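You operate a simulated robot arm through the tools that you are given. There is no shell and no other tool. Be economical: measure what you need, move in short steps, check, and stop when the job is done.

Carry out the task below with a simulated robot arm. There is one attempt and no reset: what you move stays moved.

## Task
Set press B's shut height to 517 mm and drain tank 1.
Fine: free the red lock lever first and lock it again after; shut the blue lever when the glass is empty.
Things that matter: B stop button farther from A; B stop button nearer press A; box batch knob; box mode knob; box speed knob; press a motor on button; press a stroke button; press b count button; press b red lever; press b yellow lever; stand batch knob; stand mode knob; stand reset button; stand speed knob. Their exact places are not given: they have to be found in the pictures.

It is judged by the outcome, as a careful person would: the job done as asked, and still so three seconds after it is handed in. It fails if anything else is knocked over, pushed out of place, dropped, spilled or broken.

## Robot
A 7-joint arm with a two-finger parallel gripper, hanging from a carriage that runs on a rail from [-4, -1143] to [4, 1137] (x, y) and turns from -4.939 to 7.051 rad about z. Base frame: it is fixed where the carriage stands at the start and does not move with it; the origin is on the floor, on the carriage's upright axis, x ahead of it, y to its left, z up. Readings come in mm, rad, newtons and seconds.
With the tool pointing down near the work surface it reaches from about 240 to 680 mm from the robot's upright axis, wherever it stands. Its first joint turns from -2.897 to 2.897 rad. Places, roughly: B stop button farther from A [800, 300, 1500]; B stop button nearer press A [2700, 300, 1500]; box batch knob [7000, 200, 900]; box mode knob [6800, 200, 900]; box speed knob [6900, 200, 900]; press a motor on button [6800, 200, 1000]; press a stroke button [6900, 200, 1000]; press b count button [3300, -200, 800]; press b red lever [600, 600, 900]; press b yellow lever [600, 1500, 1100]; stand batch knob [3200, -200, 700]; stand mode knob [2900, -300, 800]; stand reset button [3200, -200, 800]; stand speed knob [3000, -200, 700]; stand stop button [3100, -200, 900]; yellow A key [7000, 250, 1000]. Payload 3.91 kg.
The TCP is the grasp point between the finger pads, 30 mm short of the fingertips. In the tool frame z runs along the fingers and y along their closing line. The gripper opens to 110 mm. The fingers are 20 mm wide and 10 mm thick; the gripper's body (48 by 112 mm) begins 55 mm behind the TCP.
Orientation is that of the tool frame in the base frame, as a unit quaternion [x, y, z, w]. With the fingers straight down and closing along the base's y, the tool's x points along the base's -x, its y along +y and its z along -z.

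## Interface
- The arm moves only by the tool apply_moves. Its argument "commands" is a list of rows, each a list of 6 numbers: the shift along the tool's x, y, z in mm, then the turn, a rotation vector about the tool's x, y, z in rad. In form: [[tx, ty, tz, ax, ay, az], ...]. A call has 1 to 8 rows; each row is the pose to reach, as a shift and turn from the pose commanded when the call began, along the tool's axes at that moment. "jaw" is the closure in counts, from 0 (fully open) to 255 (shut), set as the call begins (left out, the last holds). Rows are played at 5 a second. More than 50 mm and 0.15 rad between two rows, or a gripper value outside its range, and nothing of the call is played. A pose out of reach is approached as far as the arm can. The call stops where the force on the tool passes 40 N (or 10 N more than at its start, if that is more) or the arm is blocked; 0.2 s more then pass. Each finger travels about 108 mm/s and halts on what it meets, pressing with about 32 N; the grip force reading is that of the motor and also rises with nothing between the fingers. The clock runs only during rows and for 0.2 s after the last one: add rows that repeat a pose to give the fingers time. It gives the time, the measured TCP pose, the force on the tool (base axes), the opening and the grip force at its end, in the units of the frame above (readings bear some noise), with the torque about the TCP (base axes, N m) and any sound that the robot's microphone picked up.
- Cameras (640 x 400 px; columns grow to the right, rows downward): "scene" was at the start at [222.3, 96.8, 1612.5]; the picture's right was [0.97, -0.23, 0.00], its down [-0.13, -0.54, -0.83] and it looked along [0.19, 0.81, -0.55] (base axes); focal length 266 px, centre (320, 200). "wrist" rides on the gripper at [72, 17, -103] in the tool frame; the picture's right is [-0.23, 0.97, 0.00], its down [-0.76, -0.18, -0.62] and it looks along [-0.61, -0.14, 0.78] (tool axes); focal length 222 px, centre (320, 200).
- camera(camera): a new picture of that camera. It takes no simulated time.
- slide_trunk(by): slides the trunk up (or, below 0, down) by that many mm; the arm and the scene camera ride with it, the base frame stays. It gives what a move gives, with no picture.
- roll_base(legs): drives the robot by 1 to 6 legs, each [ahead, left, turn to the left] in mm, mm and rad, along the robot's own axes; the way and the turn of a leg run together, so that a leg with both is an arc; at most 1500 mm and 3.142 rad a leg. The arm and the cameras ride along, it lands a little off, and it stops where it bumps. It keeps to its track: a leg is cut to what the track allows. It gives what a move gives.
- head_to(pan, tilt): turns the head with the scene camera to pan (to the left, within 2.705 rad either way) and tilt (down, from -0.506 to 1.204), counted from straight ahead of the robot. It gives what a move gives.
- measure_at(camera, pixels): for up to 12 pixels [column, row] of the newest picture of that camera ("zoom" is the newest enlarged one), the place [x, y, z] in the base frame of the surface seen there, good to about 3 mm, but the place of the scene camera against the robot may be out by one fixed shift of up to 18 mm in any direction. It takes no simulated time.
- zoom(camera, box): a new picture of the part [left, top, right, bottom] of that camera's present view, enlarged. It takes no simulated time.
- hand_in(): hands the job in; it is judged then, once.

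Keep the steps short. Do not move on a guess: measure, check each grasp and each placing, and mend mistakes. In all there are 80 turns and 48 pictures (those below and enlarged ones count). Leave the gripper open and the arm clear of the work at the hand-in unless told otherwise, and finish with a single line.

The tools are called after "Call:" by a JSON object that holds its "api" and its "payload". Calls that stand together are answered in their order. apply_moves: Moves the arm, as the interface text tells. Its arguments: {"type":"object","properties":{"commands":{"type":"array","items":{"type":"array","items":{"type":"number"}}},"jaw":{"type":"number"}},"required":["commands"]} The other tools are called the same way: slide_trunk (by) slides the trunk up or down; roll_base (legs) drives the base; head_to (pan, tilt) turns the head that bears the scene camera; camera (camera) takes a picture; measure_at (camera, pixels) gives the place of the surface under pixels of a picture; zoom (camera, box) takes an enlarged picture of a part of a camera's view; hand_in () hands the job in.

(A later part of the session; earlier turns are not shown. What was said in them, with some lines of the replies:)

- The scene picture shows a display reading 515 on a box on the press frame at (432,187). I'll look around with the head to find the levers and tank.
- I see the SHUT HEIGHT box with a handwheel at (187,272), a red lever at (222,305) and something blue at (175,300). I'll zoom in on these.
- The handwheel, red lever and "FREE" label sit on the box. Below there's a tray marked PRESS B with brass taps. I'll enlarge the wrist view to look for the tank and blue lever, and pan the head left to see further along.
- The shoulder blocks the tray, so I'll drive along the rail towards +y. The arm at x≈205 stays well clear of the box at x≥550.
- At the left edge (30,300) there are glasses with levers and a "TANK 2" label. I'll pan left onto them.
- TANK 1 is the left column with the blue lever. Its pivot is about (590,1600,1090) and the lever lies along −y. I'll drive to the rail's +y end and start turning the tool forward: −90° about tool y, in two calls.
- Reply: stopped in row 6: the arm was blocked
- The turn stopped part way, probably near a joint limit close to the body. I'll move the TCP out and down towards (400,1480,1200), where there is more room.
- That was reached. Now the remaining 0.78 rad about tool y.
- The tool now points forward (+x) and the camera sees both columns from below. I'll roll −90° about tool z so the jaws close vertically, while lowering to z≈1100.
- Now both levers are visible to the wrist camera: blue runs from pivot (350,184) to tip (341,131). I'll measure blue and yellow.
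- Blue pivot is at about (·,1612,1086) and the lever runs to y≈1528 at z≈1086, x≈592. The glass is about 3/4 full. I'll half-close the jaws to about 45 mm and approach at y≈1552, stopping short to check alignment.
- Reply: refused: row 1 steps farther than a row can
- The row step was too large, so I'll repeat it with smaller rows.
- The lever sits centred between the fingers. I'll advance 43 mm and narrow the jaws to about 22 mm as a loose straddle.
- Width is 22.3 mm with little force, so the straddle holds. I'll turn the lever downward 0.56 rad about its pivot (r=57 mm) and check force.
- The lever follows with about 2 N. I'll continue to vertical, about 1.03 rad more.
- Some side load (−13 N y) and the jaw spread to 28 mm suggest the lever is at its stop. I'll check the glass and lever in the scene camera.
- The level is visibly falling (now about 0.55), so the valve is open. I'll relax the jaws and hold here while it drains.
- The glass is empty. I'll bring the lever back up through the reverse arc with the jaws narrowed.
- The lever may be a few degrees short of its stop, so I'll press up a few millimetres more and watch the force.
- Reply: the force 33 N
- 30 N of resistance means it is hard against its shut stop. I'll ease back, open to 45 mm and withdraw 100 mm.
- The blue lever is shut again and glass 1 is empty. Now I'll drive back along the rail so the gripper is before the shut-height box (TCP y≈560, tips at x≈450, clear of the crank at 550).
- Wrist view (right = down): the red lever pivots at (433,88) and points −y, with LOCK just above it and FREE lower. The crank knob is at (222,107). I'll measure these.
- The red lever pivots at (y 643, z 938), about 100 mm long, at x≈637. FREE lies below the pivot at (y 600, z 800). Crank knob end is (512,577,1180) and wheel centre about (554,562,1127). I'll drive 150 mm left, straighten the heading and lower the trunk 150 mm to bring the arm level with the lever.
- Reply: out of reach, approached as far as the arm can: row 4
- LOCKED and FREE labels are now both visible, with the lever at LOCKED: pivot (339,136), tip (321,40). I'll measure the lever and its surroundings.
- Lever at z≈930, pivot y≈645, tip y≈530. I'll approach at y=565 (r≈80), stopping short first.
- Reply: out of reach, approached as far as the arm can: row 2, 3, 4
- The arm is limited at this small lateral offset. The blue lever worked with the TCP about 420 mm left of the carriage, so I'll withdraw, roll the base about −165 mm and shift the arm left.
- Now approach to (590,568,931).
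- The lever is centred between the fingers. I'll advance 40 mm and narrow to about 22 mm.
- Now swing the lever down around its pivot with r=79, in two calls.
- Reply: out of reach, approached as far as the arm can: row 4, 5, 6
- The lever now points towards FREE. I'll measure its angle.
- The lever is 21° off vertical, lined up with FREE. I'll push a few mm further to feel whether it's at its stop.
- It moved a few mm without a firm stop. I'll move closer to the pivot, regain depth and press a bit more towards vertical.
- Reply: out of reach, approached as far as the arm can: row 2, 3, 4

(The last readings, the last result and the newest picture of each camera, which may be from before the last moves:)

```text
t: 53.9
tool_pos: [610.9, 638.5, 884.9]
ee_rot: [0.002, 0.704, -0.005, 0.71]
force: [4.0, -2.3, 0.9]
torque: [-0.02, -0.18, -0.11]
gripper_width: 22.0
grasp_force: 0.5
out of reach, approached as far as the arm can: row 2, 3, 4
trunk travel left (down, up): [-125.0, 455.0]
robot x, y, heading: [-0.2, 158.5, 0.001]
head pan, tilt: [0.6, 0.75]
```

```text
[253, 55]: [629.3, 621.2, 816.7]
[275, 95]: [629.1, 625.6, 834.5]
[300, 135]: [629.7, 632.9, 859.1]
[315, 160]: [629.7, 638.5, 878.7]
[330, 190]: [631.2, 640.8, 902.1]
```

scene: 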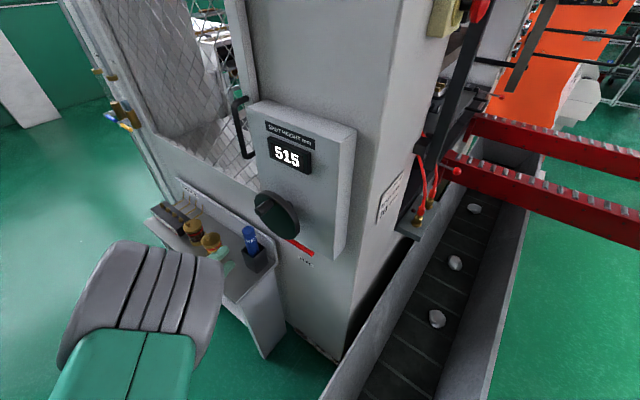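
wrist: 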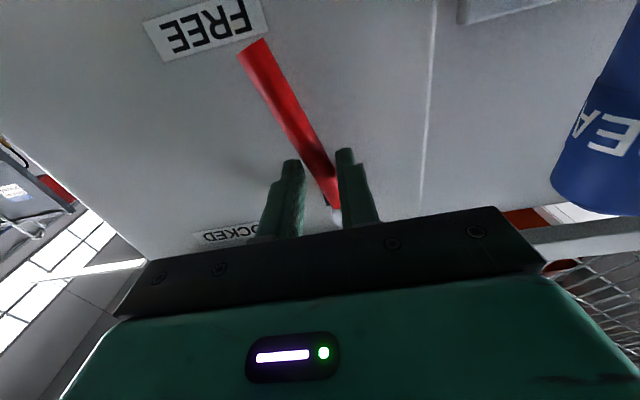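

Now 13° from vertical and still free-moving. The arm is at its reach limit sideways, so I'll nudge the base 12 mm left to carry it further.

Call:
{"api": "roll_base", "payload": {"legs": [[0, 12, 0]]}}

```text
t: 54.6
tool_pos: [609.9, 647.9, 882.5]
ee_rot: [0.0, 0.704, -0.006, 0.71]
force: [-1.6, -15.8, 1.7]
torque: [-0.17, 0.03, -0.49]
gripper_width: 29.1
grasp_force: 7.6
trunk travel left (down, up): [-125.0, 455.0]
robot x, y, heading: [3.8, 171.6, 0.003]
head pan, tilt: [0.6, 0.75]
```

About 16 N resisting and the jaw spread, so it's at the FREE stop. Open, withdraw 180 mm, then raise the trunk 290 mm to crank height.

Call:
{"api": "apply_moves", "payload": {"commands": [[0, -4, 0, 0, 0, 0], [0, -6, 0, 0, 0, 0]], "jaw": 130}}

Call:
{"api": "apply_moves", "payload": {"commands": [[0, 0, -40, 0, 0, 0], [0, 0, -80, 0, 0, 0], [0, 0, -120, 0, 0, 0], [0, 0, -160, 0, 0, 0], [0, 0, -190, 0, 0, 0]]}}

Call:
{"api": "slide_trunk", "payload": {"by": 290}}

Call:
{"api": "camera", "payload": {"camera": "wrist"}}

```text
t: 55.2
tool_pos: [610.8, 645.0, 883.1]
ee_rot: [0.002, 0.704, -0.006, 0.711]
force: [-0.6, 0.2, -0.3]
torque: [-0.03, 0.02, 0.04]
gripper_width: 53.9
grasp_force: 0.0
trunk travel left (down, up): [-125.0, 455.0]
robot x, y, heading: [0.9, 175.1, 0.002]
head pan, tilt: [0.6, 0.75]
```

```text
t: 56.4
tool_pos: [451.3, 717.0, 839.0]
ee_rot: [0.002, 0.704, -0.007, 0.71]
force: [-0.8, 0.2, 0.3]
torque: [0.02, 0.0, -0.02]
gripper_width: 53.7
grasp_force: 0.0
out of reach, approached as far as the arm can: row 1, 2, 3, 4, 5
trunk travel left (down, up): [-125.0, 455.0]
robot x, y, heading: [2.7, 176.7, 0.006]
head pan, tilt: [0.6, 0.75]
```

```text
t: 59.4
tool_pos: [452.5, 717.0, 1129.5]
ee_rot: [0.001, 0.704, -0.006, 0.71]
force: [0.6, 0.7, 0.6]
torque: [0.01, 0.02, -0.01]
gripper_width: 53.9
grasp_force: 0.1
trunk travel left (down, up): [-415.0, 165.0]
robot x, y, heading: [2.2, 174.4, 0.0]
head pan, tilt: [0.6, 0.75]
```

```text
15 pictures are left
```

wrist: 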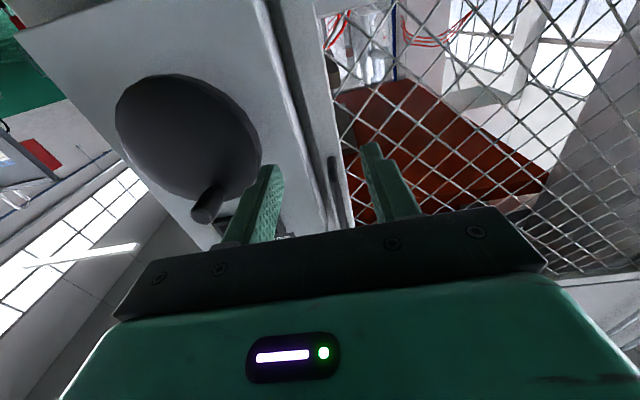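

The lever is left at its stop. I'll measure the crank knob and disc rim from here to get the circle's centre.

Call:
{"api": "measure_at", "payload": {"camera": "wrist", "pixels": [[120, 110], [258, 160], [165, 78], [195, 196], [185, 135], [203, 215], [200, 208], [212, 195], [240, 110], [140, 165], [225, 190]]}}

Call:
{"api": "slide_trunk", "payload": {"by": -90}}

```text
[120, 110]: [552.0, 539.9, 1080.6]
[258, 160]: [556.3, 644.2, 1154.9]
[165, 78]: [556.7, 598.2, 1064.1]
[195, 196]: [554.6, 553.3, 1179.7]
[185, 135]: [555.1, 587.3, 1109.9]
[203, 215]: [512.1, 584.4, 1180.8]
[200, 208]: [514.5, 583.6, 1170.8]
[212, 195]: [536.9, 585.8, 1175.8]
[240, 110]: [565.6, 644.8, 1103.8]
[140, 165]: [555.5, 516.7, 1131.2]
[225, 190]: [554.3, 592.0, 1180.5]
```

```text
t: 60.6
tool_pos: [453.1, 718.2, 1039.5]
ee_rot: [0.002, 0.704, -0.006, 0.71]
force: [0.2, 0.6, -0.3]
torque: [0.01, 0.0, 0.01]
gripper_width: 54.0
grasp_force: 0.1
trunk travel left (down, up): [-325.0, 255.0]
robot x, y, heading: [-0.3, 175.3, 0.005]
head pan, tilt: [0.6, 0.75]
```

Rim fit: wheel centre ≈(580,1126) and knob at ≈(582,1178), straight above the hub, with end at x≈512. I'll move in front of the knob at a 45° roll.

Call:
{"api": "apply_moves", "payload": {"commands": [[-23, -23, 0, 0, 0, -0.13], [-46, -46, 0, 0, 0, -0.26], [-70, -69, 0, 0, 0, -0.39], [-93, -92, 0, 0, 0, -0.52], [-116, -115, 0, 0, 0, -0.65], [-139, -137, 0, 0, 0, -0.785]]}}

Call:
{"api": "camera", "payload": {"camera": "wrist"}}

```text
t: 62.0
tool_pos: [533.2, 716.8, 1112.5]
ee_rot: [-0.269, 0.65, -0.278, 0.654]
force: [-0.3, 0.4, 0.1]
torque: [0.02, 0.0, -0.03]
gripper_width: 53.6
grasp_force: 0.2
out of reach, approached as far as the arm can: row 1, 2, 3, 4, 5, 6
trunk travel left (down, up): [-325.0, 255.0]
robot x, y, heading: [1.7, 175.0, 0.004]
head pan, tilt: [0.6, 0.75]
```

```text
14 pictures are left
```

wrist: 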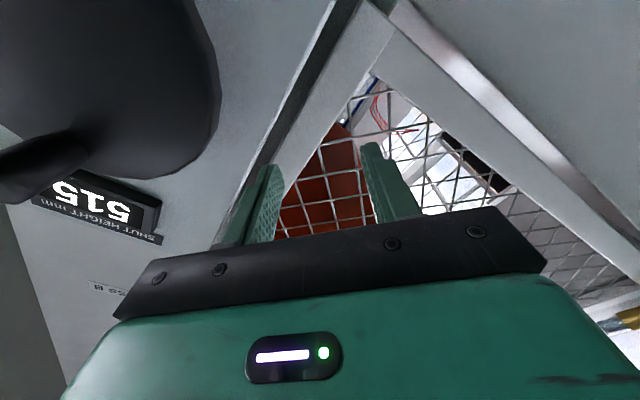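

The arm drifted forward (x=533) while limited, with no contact. I'll back straight out a little and see whether it follows.

Call:
{"api": "apply_moves", "payload": {"commands": [[0, 0, -30, 0, 0, 0], [0, 0, -60, 0, 0, 0], [0, 0, -90, 0, 0, 0]]}}

```text
t: 62.8
tool_pos: [450.6, 746.5, 1090.1]
ee_rot: [-0.268, 0.651, -0.277, 0.654]
force: [-0.2, -0.3, -0.3]
torque: [-0.02, -0.03, 0.0]
gripper_width: 53.9
grasp_force: 0.0
out of reach, approached as far as the arm can: row 1, 2, 3
trunk travel left (down, up): [-325.0, 255.0]
robot x, y, heading: [1.8, 171.6, 0.002]
head pan, tilt: [0.6, 0.75]
```

The wrist distance from the shoulder (about 690 mm) shows the elbow is stretched straight and sliding along its limit. I'll command a pull inward (−y, up and back) to bend the elbow again.

Call:
{"api": "apply_moves", "payload": {"commands": [[8, -18, -10, 0, 0, 0], [16, -37, -20, 0, 0, 0], [24, -56, -30, 0, 0, 0], [32, -74, -40, 0, 0, 0], [40, -93, -50, 0, 0, 0], [48, -111, -60, 0, 0, 0], [56, -130, -60, 0, 0, 0], [64, -148, -60, 0, 0, 0]]}}

```text
t: 64.6
tool_pos: [445.3, 736.0, 1065.7]
ee_rot: [-0.268, 0.651, -0.276, 0.654]
force: [0.0, 0.4, 0.8]
torque: [-0.02, 0.0, 0.01]
gripper_width: 54.0
grasp_force: 0.0
out of reach, approached as far as the arm can: row 1, 2, 3, 4, 5, 6, 7, 8
trunk travel left (down, up): [-325.0, 255.0]
robot x, y, heading: [-0.9, 171.7, 0.001]
head pan, tilt: [0.6, 0.75]
```

The wrist-to-shoulder distance stays at 703 mm. That fits an over-straightened elbow pinned at its joint limit, where pulling in can't bend it. I'll push slightly outward into free space (+y, down) to pass back over full stretch, then pull in.

Call:
{"api": "apply_moves", "payload": {"commands": [[-7, 27, 10, 0, 0, 0], [-14, 54, 21, 0, 0, 0], [-21, 80, 31, 0, 0, 0], [-21, 80, 31, 0, 0, 0], [-21, 80, 31, 0, 0, 0]]}}

Call:
{"api": "apply_moves", "payload": {"commands": [[7, -27, -10, 0, 0, 0], [14, -54, -21, 0, 0, 0], [21, -80, -31, 0, 0, 0], [28, -107, -41, 0, 0, 0], [35, -134, -52, 0, 0, 0]]}}

```text
t: 65.8
tool_pos: [447.5, 738.3, 1065.6]
ee_rot: [-0.268, 0.651, -0.277, 0.653]
force: [-0.3, 0.9, -0.2]
torque: [0.02, 0.02, 0.0]
gripper_width: 53.9
grasp_force: 0.1
out of reach, approached as far as the arm can: row 1, 2, 3, 4, 5
trunk travel left (down, up): [-325.0, 255.0]
robot x, y, heading: [0.3, 174.7, 0.004]
head pan, tilt: [0.6, 0.75]
```

```text
t: 67.0
tool_pos: [455.5, 736.9, 1072.1]
ee_rot: [-0.267, 0.651, -0.278, 0.654]
force: [0.3, 0.0, 0.0]
torque: [0.0, 0.03, -0.03]
gripper_width: 54.0
grasp_force: 0.0
out of reach, approached as far as the arm can: row 1, 2, 3, 4, 5
trunk travel left (down, up): [-325.0, 255.0]
robot x, y, heading: [0.0, 173.5, 0.003]
head pan, tilt: [0.6, 0.75]
```

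Neither out nor in works, so this is a straight-elbow singularity. A sideways (tangential) move should be shared with the elbow joint and bend it. I'll try a move upward along the reach sphere.

Call:
{"api": "apply_moves", "payload": {"commands": [[-28, -9, 6, 0, 0, 0], [-56, -18, 12, 0, 0, 0], [-84, -27, 18, 0, 0, 0], [-112, -36, 24, 0, 0, 0], [-139, -45, 29, 0, 0, 0]]}}

Call:
{"api": "apply_moves", "payload": {"commands": [[0, 0, -20, 0, 0, 0], [0, 0, -40, 0, 0, 0], [0, 0, -60, 0, 0, 0]]}}

Call:
{"api": "head_to", "payload": {"pan": 1.1, "tilt": 0.6}}

Call:
{"api": "camera", "payload": {"camera": "scene"}}

```text
t: 68.2
tool_pos: [477.7, 784.9, 1199.7]
ee_rot: [-0.267, 0.651, -0.276, 0.654]
force: [-0.4, -0.2, -0.7]
torque: [-0.02, -0.02, 0.02]
gripper_width: 53.7
grasp_force: 0.1
out of reach, approached as far as the arm can: row 4, 5
trunk travel left (down, up): [-325.0, 255.0]
robot x, y, heading: [-1.3, 170.4, 0.0]
head pan, tilt: [0.6, 0.75]
```

```text
t: 69.0
tool_pos: [417.6, 784.5, 1197.2]
ee_rot: [-0.268, 0.651, -0.277, 0.654]
force: [-0.2, -1.2, -0.6]
torque: [-0.01, 0.01, 0.03]
gripper_width: 53.8
grasp_force: 0.1
trunk travel left (down, up): [-325.0, 255.0]
robot x, y, heading: [1.4, 177.2, 0.003]
head pan, tilt: [0.6, 0.75]
```

```text
t: 69.9
tool_pos: [418.0, 786.0, 1197.6]
ee_rot: [-0.267, 0.651, -0.277, 0.654]
force: [0.5, -0.3, -0.1]
torque: [0.0, 0.01, 0.0]
gripper_width: 53.6
grasp_force: 0.1
trunk travel left (down, up): [-325.0, 255.0]
robot x, y, heading: [1.5, 173.9, -0.002]
head pan, tilt: [1.1, 0.6]
```

```text
13 pictures are left
```

scene: 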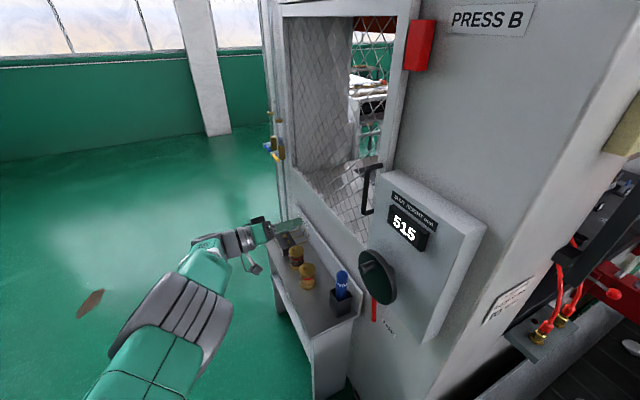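

The elbow is bent again, and the red lever hangs down at FREE (373,308). Now move in front of the knob: y −203 mm, z −20 mm.

Call:
{"api": "apply_moves", "payload": {"commands": [[26, -21, 0, 0, 0, 0], [53, -43, 0, 0, 0, 0], [79, -64, 5, 0, 0, 0], [105, -85, 10, 0, 0, 0], [132, -107, 15, 0, 0, 0], [158, -128, 22, 0, 0, 0]]}}

Call:
{"api": "camera", "payload": {"camera": "wrist"}}

```text
t: 71.3
tool_pos: [435.8, 578.4, 1179.2]
ee_rot: [-0.268, 0.651, -0.277, 0.654]
force: [-0.6, -0.4, -0.1]
torque: [-0.02, 0.01, -0.03]
gripper_width: 53.8
grasp_force: 0.2
trunk travel left (down, up): [-325.0, 255.0]
robot x, y, heading: [0.3, 173.7, -0.001]
head pan, tilt: [1.1, 0.6]
```

```text
12 pictures are left
```

wrist: 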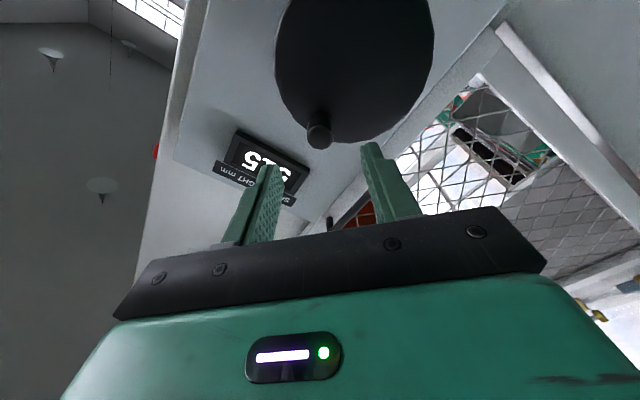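

The knob appears at (319,135), nicely between the fingers. I'll measure it and the rim.

Call:
{"api": "measure_at", "payload": {"camera": "wrist", "pixels": [[320, 140], [320, 132], [312, 137], [327, 137], [318, 118], [280, 70], [428, 70], [355, 138], [295, 115], [415, 110], [292, 10], [350, 60]]}}

```text
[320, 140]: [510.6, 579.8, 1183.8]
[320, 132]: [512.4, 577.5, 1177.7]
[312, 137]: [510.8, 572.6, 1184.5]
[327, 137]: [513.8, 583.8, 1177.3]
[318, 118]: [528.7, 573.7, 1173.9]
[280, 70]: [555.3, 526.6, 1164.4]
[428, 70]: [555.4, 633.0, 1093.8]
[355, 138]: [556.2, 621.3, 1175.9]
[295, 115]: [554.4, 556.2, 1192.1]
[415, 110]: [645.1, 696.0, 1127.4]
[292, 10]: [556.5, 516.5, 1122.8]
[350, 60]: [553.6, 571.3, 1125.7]
```

Knob axis ≈(578.5,1180) and hub ≈(580,1128), so crank radius is about 52. The TCP is aligned, so I'll advance to x≈516 (tips 8 mm short of the disc) and close.

Call:
{"api": "apply_moves", "payload": {"commands": [[0, 0, 27, 0, 0, 0], [0, 0, 54, 0, 0, 0], [0, 0, 79, 0, 0, 0]]}}

Call:
{"api": "apply_moves", "payload": {"commands": [[0, 0, 0, 0, 0, 0], [0, 0, 0, 0, 0, 0], [0, 0, 0, 0, 0, 0], [0, 0, 0, 0, 0, 0]], "jaw": 255}}

```text
t: 72.1
tool_pos: [516.7, 579.9, 1178.6]
ee_rot: [-0.268, 0.651, -0.278, 0.653]
force: [-1.2, -0.3, 0.6]
torque: [-0.01, -0.03, -0.04]
gripper_width: 54.0
grasp_force: 0.0
trunk travel left (down, up): [-325.0, 255.0]
robot x, y, heading: [0.9, 171.2, -0.004]
head pan, tilt: [1.1, 0.6]
```

```text
t: 73.1
tool_pos: [518.7, 581.2, 1181.5]
ee_rot: [-0.268, 0.65, -0.277, 0.655]
force: [-10.8, -11.3, 29.7]
torque: [-0.48, 0.62, 0.33]
gripper_width: 23.6
grasp_force: 45.4
trunk travel left (down, up): [-325.0, 255.0]
robot x, y, heading: [-0.5, 169.7, 0.004]
head pan, tilt: [1.1, 0.6]
```

Gripped at 23.6 mm, with about 30 N of side load upward because it's slightly off centre. I'll shift up about 4 mm to relieve it.

Call:
{"api": "apply_moves", "payload": {"commands": [[-1, -2, 0, 0, 0, 0], [-1.7, -4, 0, 0, 0, 0], [-1.7, -4, 0, 0, 0, 0]]}}

```text
t: 73.9
tool_pos: [517.7, 579.1, 1180.3]
ee_rot: [-0.269, 0.652, -0.276, 0.653]
force: [18.6, 6.1, -15.0]
torque: [0.19, 0.49, 0.93]
gripper_width: 23.8
grasp_force: 44.3
trunk travel left (down, up): [-325.0, 255.0]
robot x, y, heading: [1.2, 170.8, 0.0]
head pan, tilt: [1.1, 0.6]
```

Load reduced and reversed a little, so we're near centred. Now a small trial turn, 0.45 rad clockwise (knob towards −y), then read the display.

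Call:
{"api": "apply_moves", "payload": {"commands": [[0.4, 1.2, 1, 0, 0, 0], [6.3, -3.8, 1, 0, 0, 0], [12.9, -7.9, 1, 0, 0, 0], [20, -11, 1, 0, 0, 0]]}}

Call:
{"api": "zoom", "payload": {"camera": "scene", "box": [320, 160, 500, 350]}}

```text
t: 74.9
tool_pos: [517.1, 560.1, 1177.0]
ee_rot: [-0.268, 0.65, -0.275, 0.655]
force: [6.8, 15.2, -3.8]
torque: [0.46, 0.31, 1.45]
gripper_width: 23.8
grasp_force: 45.1
trunk travel left (down, up): [-325.0, 255.0]
robot x, y, heading: [-0.6, 169.6, -0.001]
head pan, tilt: [1.1, 0.6]
```

```text
2.11 times, centred on (410, 255) of scene
```

zoom: 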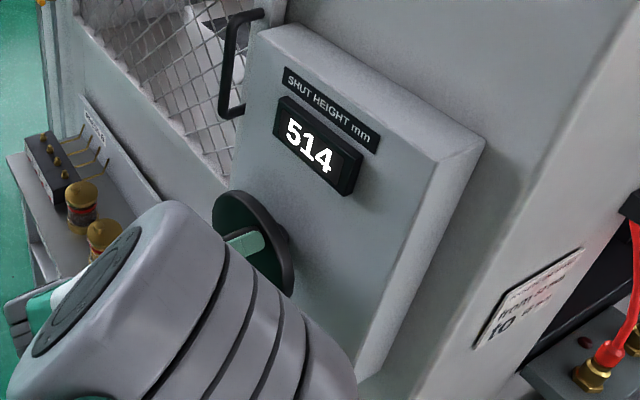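

Clockwise lowers the height (514). So I'll turn counterclockwise, to about 0.3 rad past top, and read again.

Call:
{"api": "apply_moves", "payload": {"commands": [[-9, 4.7, 0, 0, 0, 0], [-17, 11.2, 0, 0, 0, 0], [-22.1, 17, 0, 0, 0, 0], [-26.3, 23.6, 0, 0, 0, 0]]}}

Call:
{"api": "zoom", "payload": {"camera": "scene", "box": [320, 160, 500, 350]}}

```text
t: 75.9
tool_pos: [520.5, 592.9, 1178.0]
ee_rot: [-0.268, 0.651, -0.276, 0.655]
force: [1.6, -2.1, 14.5]
torque: [-0.13, 0.41, 0.86]
gripper_width: 23.5
grasp_force: 44.7
trunk travel left (down, up): [-325.0, 255.0]
robot x, y, heading: [0.0, 173.8, 0.002]
head pan, tilt: [1.1, 0.6]
```

```text
2.11 times, centred on (410, 255) of scene
```

zoom: 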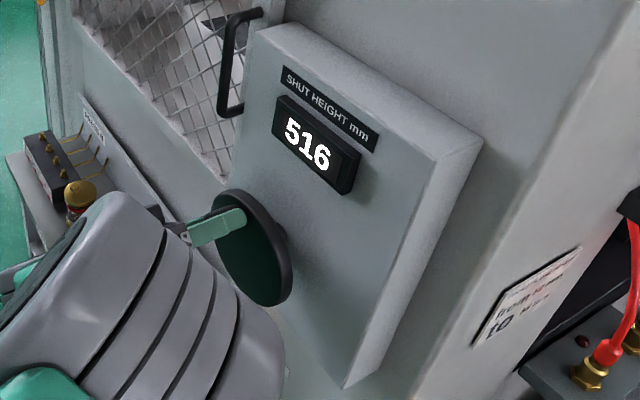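

516 now. The gain looks like 2–4 mm per rad. I'll turn another ~0.3 rad.

Call:
{"api": "apply_moves", "payload": {"commands": [[-3.7, 6.6, 0, 0, 0, 0], [-6.2, 14.1, 0, 0, 0, 0], [-6.2, 14.1, 0, 0, 0, 0]]}}

Call:
{"api": "zoom", "payload": {"camera": "scene", "box": [320, 160, 500, 350]}}

```text
t: 76.7
tool_pos: [518.6, 606.6, 1172.5]
ee_rot: [-0.268, 0.651, -0.278, 0.653]
force: [6.3, -2.9, 2.8]
torque: [-0.08, 1.03, 0.08]
gripper_width: 23.2
grasp_force: 45.1
trunk travel left (down, up): [-325.0, 255.0]
robot x, y, heading: [0.3, 175.6, 0.0]
head pan, tilt: [1.1, 0.6]
```

```text
2.11 times, centred on (410, 255) of scene
```

zoom: 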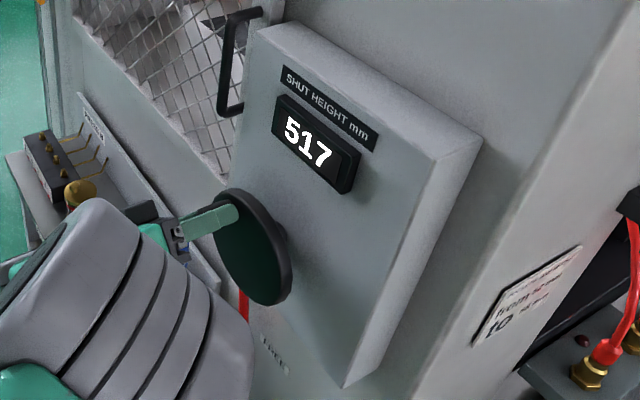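

517 now. By the gain estimate the true value is somewhere in 516.5–517.1, so I'll nudge 0.07 rad more to centre it, then open the jaws and back off.

Call:
{"api": "apply_moves", "payload": {"commands": [[-1, 3.4, 0, 0, 0, 0], [-1, 3.4, 0, 0, 0, 0]]}}

Call:
{"api": "apply_moves", "payload": {"commands": [[0, 0, 0, 0, 0, 0], [0, 0, 0, 0, 0, 0], [0, 0, 0, 0, 0, 0]], "jaw": 130}}

Call:
{"api": "apply_moves", "payload": {"commands": [[0, 0, -25, 0, 0, 0], [0, 0, -50, 0, 0, 0], [0, 0, -80, 0, 0, 0]]}}

Call:
{"api": "zoom", "payload": {"camera": "scene", "box": [320, 160, 500, 350]}}

```text
t: 77.3
tool_pos: [519.1, 607.3, 1171.0]
ee_rot: [-0.268, 0.651, -0.278, 0.653]
force: [9.0, -6.3, 1.4]
torque: [-0.19, 1.42, -0.09]
gripper_width: 23.6
grasp_force: 45.0
trunk travel left (down, up): [-325.0, 255.0]
robot x, y, heading: [-0.5, 175.3, 0.002]
head pan, tilt: [1.1, 0.6]
```

```text
t: 78.1
tool_pos: [519.1, 609.8, 1171.3]
ee_rot: [-0.267, 0.651, -0.277, 0.654]
force: [0.1, -0.4, 0.2]
torque: [0.03, 0.0, 0.02]
gripper_width: 53.7
grasp_force: 0.1
trunk travel left (down, up): [-325.0, 255.0]
robot x, y, heading: [-0.8, 170.6, 0.001]
head pan, tilt: [1.1, 0.6]
```

```text
t: 78.9
tool_pos: [435.4, 609.8, 1168.3]
ee_rot: [-0.269, 0.651, -0.277, 0.654]
force: [0.1, 0.2, -0.6]
torque: [0.0, 0.01, 0.01]
gripper_width: 53.9
grasp_force: 0.0
trunk travel left (down, up): [-325.0, 255.0]
robot x, y, heading: [-2.9, 173.8, 0.002]
head pan, tilt: [1.1, 0.6]
```

```text
2.11 times, centred on (410, 255) of scene
```

zoom: 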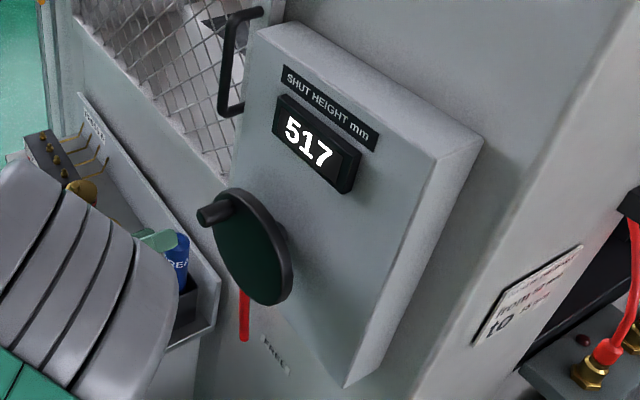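

The display holds 517 and the red lever hangs at FREE. To relock, I'll keep the 45° roll, place the base so the arm isn't stretched (roll +65), and lower the trunk 300.

Call:
{"api": "roll_base", "payload": {"legs": [[0, 65, 0]]}}

Call:
{"api": "slide_trunk", "payload": {"by": -300}}

Call:
{"api": "camera", "payload": {"camera": "wrist"}}

```text
t: 79.9
tool_pos: [437.6, 674.1, 1168.2]
ee_rot: [-0.267, 0.651, -0.277, 0.654]
force: [-0.4, 0.0, 0.8]
torque: [0.01, -0.01, 0.03]
gripper_width: 53.9
grasp_force: 0.1
trunk travel left (down, up): [-325.0, 255.0]
robot x, y, heading: [0.3, 237.1, 0.001]
head pan, tilt: [1.1, 0.6]
```

```text
t: 82.9
tool_pos: [437.1, 673.9, 868.4]
ee_rot: [-0.267, 0.651, -0.277, 0.654]
force: [-0.5, 0.6, 0.1]
torque: [0.0, 0.0, -0.03]
gripper_width: 53.9
grasp_force: 0.2
trunk travel left (down, up): [-25.0, 555.0]
robot x, y, heading: [1.0, 239.3, 0.001]
head pan, tilt: [1.1, 0.6]
```

```text
7 pictures are left
```

wrist: 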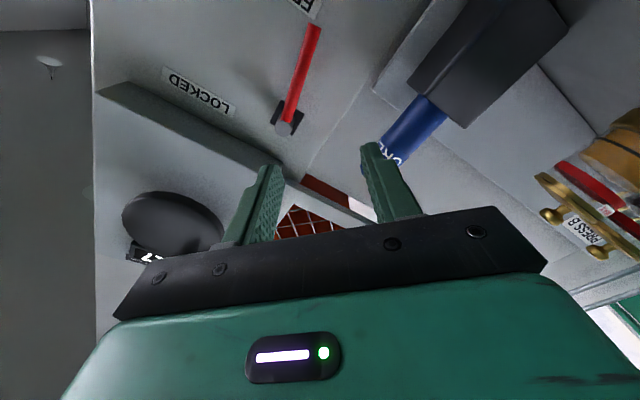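

The lever is seen from pivot (284,127) to tip (315,27). I'll measure it precisely, plus the grease can.

Call:
{"api": "measure_at", "payload": {"camera": "wrist", "pixels": [[284, 127], [293, 103], [301, 75], [308, 50], [315, 30], [410, 125], [425, 90], [400, 155]]}}

```text
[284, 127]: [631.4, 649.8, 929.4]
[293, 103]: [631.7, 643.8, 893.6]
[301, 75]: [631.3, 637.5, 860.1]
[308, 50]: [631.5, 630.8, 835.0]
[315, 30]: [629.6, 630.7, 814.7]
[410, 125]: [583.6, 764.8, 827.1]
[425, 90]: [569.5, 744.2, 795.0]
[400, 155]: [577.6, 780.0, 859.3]
```

Lever is 10° off vertical; at r≈70 its centre is (637,861). I'll straddle it with the 54 mm opening at the 45° roll.

Call:
{"api": "apply_moves", "payload": {"commands": [[15, -10, 20, 0, 0, 0], [31, -20, 40, 0, 0, 0], [31, -20, 85, 0, 0, 0], [31, -20, 125, 0, 0, 0], [31, -20, 160, 0, 0, 0], [31, -20, 185, 0, 0, 0]]}}

Call:
{"api": "camera", "payload": {"camera": "wrist"}}

```text
t: 84.3
tool_pos: [624.4, 635.2, 864.2]
ee_rot: [-0.268, 0.651, -0.278, 0.654]
force: [0.9, 0.4, 0.7]
torque: [0.0, 0.0, 0.02]
gripper_width: 53.5
grasp_force: 0.1
trunk travel left (down, up): [-25.0, 555.0]
robot x, y, heading: [3.2, 235.1, -0.002]
head pan, tilt: [1.1, 0.6]
```

```text
6 pictures are left
```

wrist: 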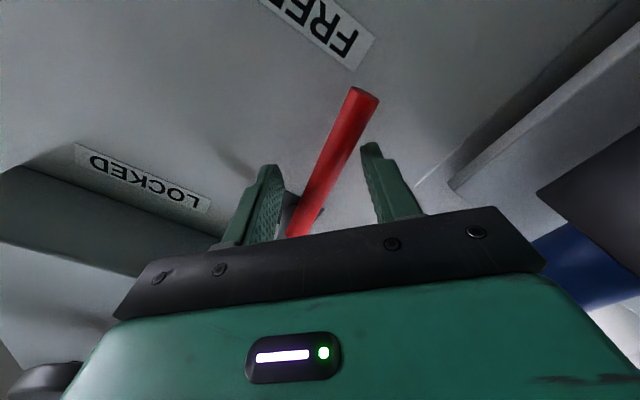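

The lever is between the fingers. I'll narrow to 44 mm and sweep it around the pivot towards LOCKED, keeping the roll fixed.

Call:
{"api": "apply_moves", "payload": {"commands": [[9.7, -7, 0, 0, 0, 0], [13.6, -17, 0, 0, 0, 0], [15.9, -27.6, 0, 0, 0, 0], [16.6, -38.3, 0, 0, 0, 0], [15.8, -49.1, 0, 0, 0, 0], [13.3, -59.5, 0, 0, 0, 0], [9.2, -69.5, 0, 0, 0, 0], [3.8, -78.8, 0, 0, 0, 0]], "jaw": 153}}

```text
t: 86.1
tool_pos: [619.7, 577.8, 915.6]
ee_rot: [-0.268, 0.651, -0.277, 0.654]
force: [0.8, 0.5, -2.7]
torque: [-0.05, 0.03, 0.0]
gripper_width: 44.9
grasp_force: 1.0
trunk travel left (down, up): [-25.0, 555.0]
robot x, y, heading: [4.3, 235.5, -0.003]
head pan, tilt: [1.1, 0.6]
```

Force is light and the sweep is following. I'll press on upward in small steps until the LOCKED stop is felt.

Call:
{"api": "apply_moves", "payload": {"commands": [[-4.9, -5, 0, 0, 0, 0], [-9.1, -9.2, 0, 0, 0, 0], [-12, -12, 0, 0, 0, 0]]}}

Call:
{"api": "camera", "payload": {"camera": "wrist"}}

```text
t: 86.9
tool_pos: [620.7, 577.0, 932.1]
ee_rot: [-0.267, 0.652, -0.277, 0.653]
force: [2.9, -1.4, -10.2]
torque: [-0.26, 0.15, -0.13]
gripper_width: 46.9
grasp_force: 2.7
trunk travel left (down, up): [-25.0, 555.0]
robot x, y, heading: [-3.6, 235.0, -0.002]
head pan, tilt: [1.1, 0.6]
```

```text
5 pictures are left
```

wrist: 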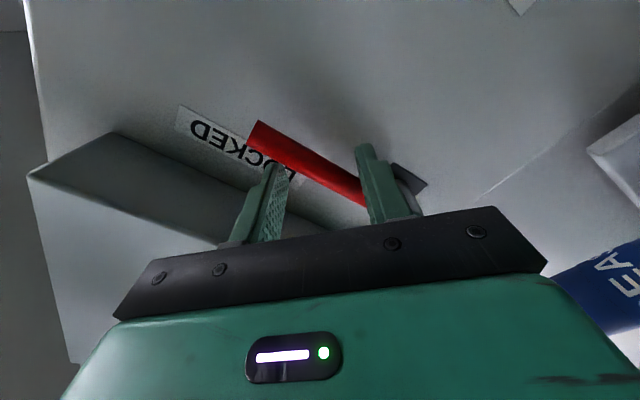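

The lever is at the LOCKED label with 10 N resistance. One more small press, then measure its angle.

Call:
{"api": "apply_moves", "payload": {"commands": [[-2, -2, 0, 0, 0, 0], [-4, -4, 0, 0, 0, 0]]}}

Call:
{"api": "measure_at", "payload": {"camera": "wrist", "pixels": [[258, 132], [275, 143], [310, 163], [340, 183], [355, 192]]}}

```text
t: 87.5
tool_pos: [619.1, 574.5, 934.9]
ee_rot: [-0.269, 0.653, -0.279, 0.651]
force: [12.7, -4.0, -33.1]
torque: [-0.91, 0.44, -0.37]
gripper_width: 54.4
grasp_force: 11.0
trunk travel left (down, up): [-25.0, 555.0]
robot x, y, heading: [2.3, 234.1, -0.004]
head pan, tilt: [1.1, 0.6]
```

```text
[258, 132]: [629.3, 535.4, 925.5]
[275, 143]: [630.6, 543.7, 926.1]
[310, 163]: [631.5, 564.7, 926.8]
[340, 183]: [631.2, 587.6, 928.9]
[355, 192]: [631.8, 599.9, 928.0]
```

33 N means a firm LOCKED stop. I'll ease down 8 mm, open and withdraw, then check everything.

Call:
{"api": "apply_moves", "payload": {"commands": [[3, 3, 0, 0, 0, 0], [7, 7, 0, 0, 0, 0], [7, 7, 0, 0, 0, 0]], "jaw": 100}}

Call:
{"api": "apply_moves", "payload": {"commands": [[0, 0, -40, 0, 0, 0], [0, 0, -80, 0, 0, 0], [0, 0, -120, 0, 0, 0], [0, 0, -160, 0, 0, 0], [0, 0, -190, 0, 0, 0]], "jaw": 0}}

Call:
{"api": "camera", "payload": {"camera": "wrist"}}

Call:
{"api": "camera", "payload": {"camera": "scene"}}

```text
t: 88.3
tool_pos: [622.0, 578.1, 929.9]
ee_rot: [-0.267, 0.651, -0.277, 0.654]
force: [0.6, -0.4, -0.1]
torque: [0.01, 0.01, 0.0]
gripper_width: 66.9
grasp_force: 0.1
trunk travel left (down, up): [-25.0, 555.0]
robot x, y, heading: [-0.1, 236.7, 0.004]
head pan, tilt: [1.1, 0.6]
```

```text
t: 89.5
tool_pos: [431.8, 578.9, 928.2]
ee_rot: [-0.267, 0.651, -0.278, 0.654]
force: [0.9, -0.4, 0.3]
torque: [0.02, 0.0, 0.05]
gripper_width: 109.8
grasp_force: 0.1
trunk travel left (down, up): [-25.0, 555.0]
robot x, y, heading: [1.7, 238.0, 0.004]
head pan, tilt: [1.1, 0.6]
```

```text
4 pictures are left
```

wrist: 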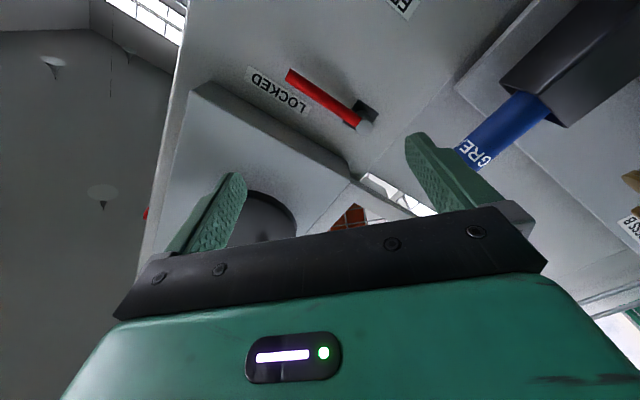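

```text
3 pictures are left
```

scene: 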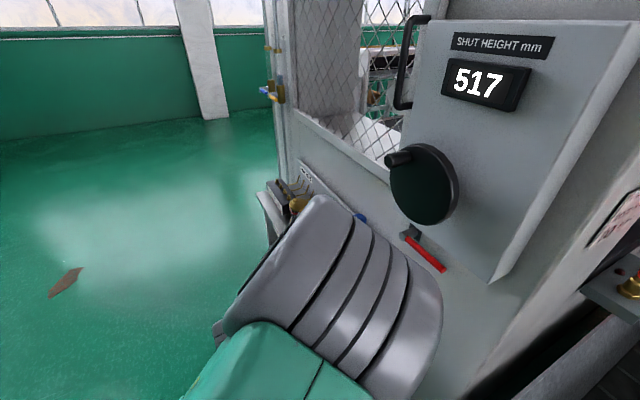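

The display reads 517 and the red lever is at LOCKED. A last enlarged look at the tank glass and blue lever.

Call:
{"api": "zoom", "payload": {"camera": "scene", "box": [245, 30, 305, 120]}}

```text
4.44 times, centred on (275, 75) of scene
```

zoom: 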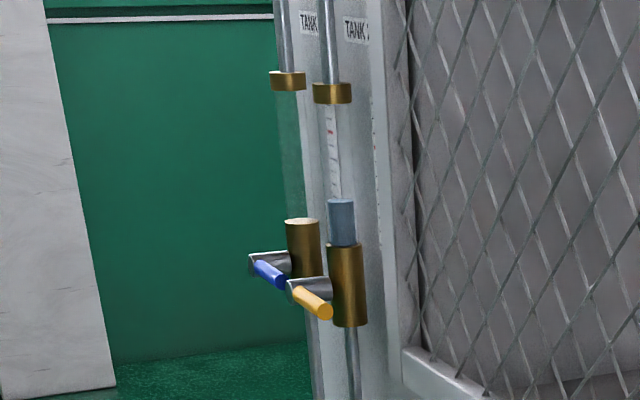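

Tank 1's glass is empty, the blue lever is shut, and tank 2 is untouched. The gripper is open and clear, so I'm handing in.

Call:
{"api": "hand_in", "payload": {}}

```text
The job is handed in.
```

Press B's shut height now reads 517 mm with the red lever locked again, and tank 1 is drained with the blue lever shut.
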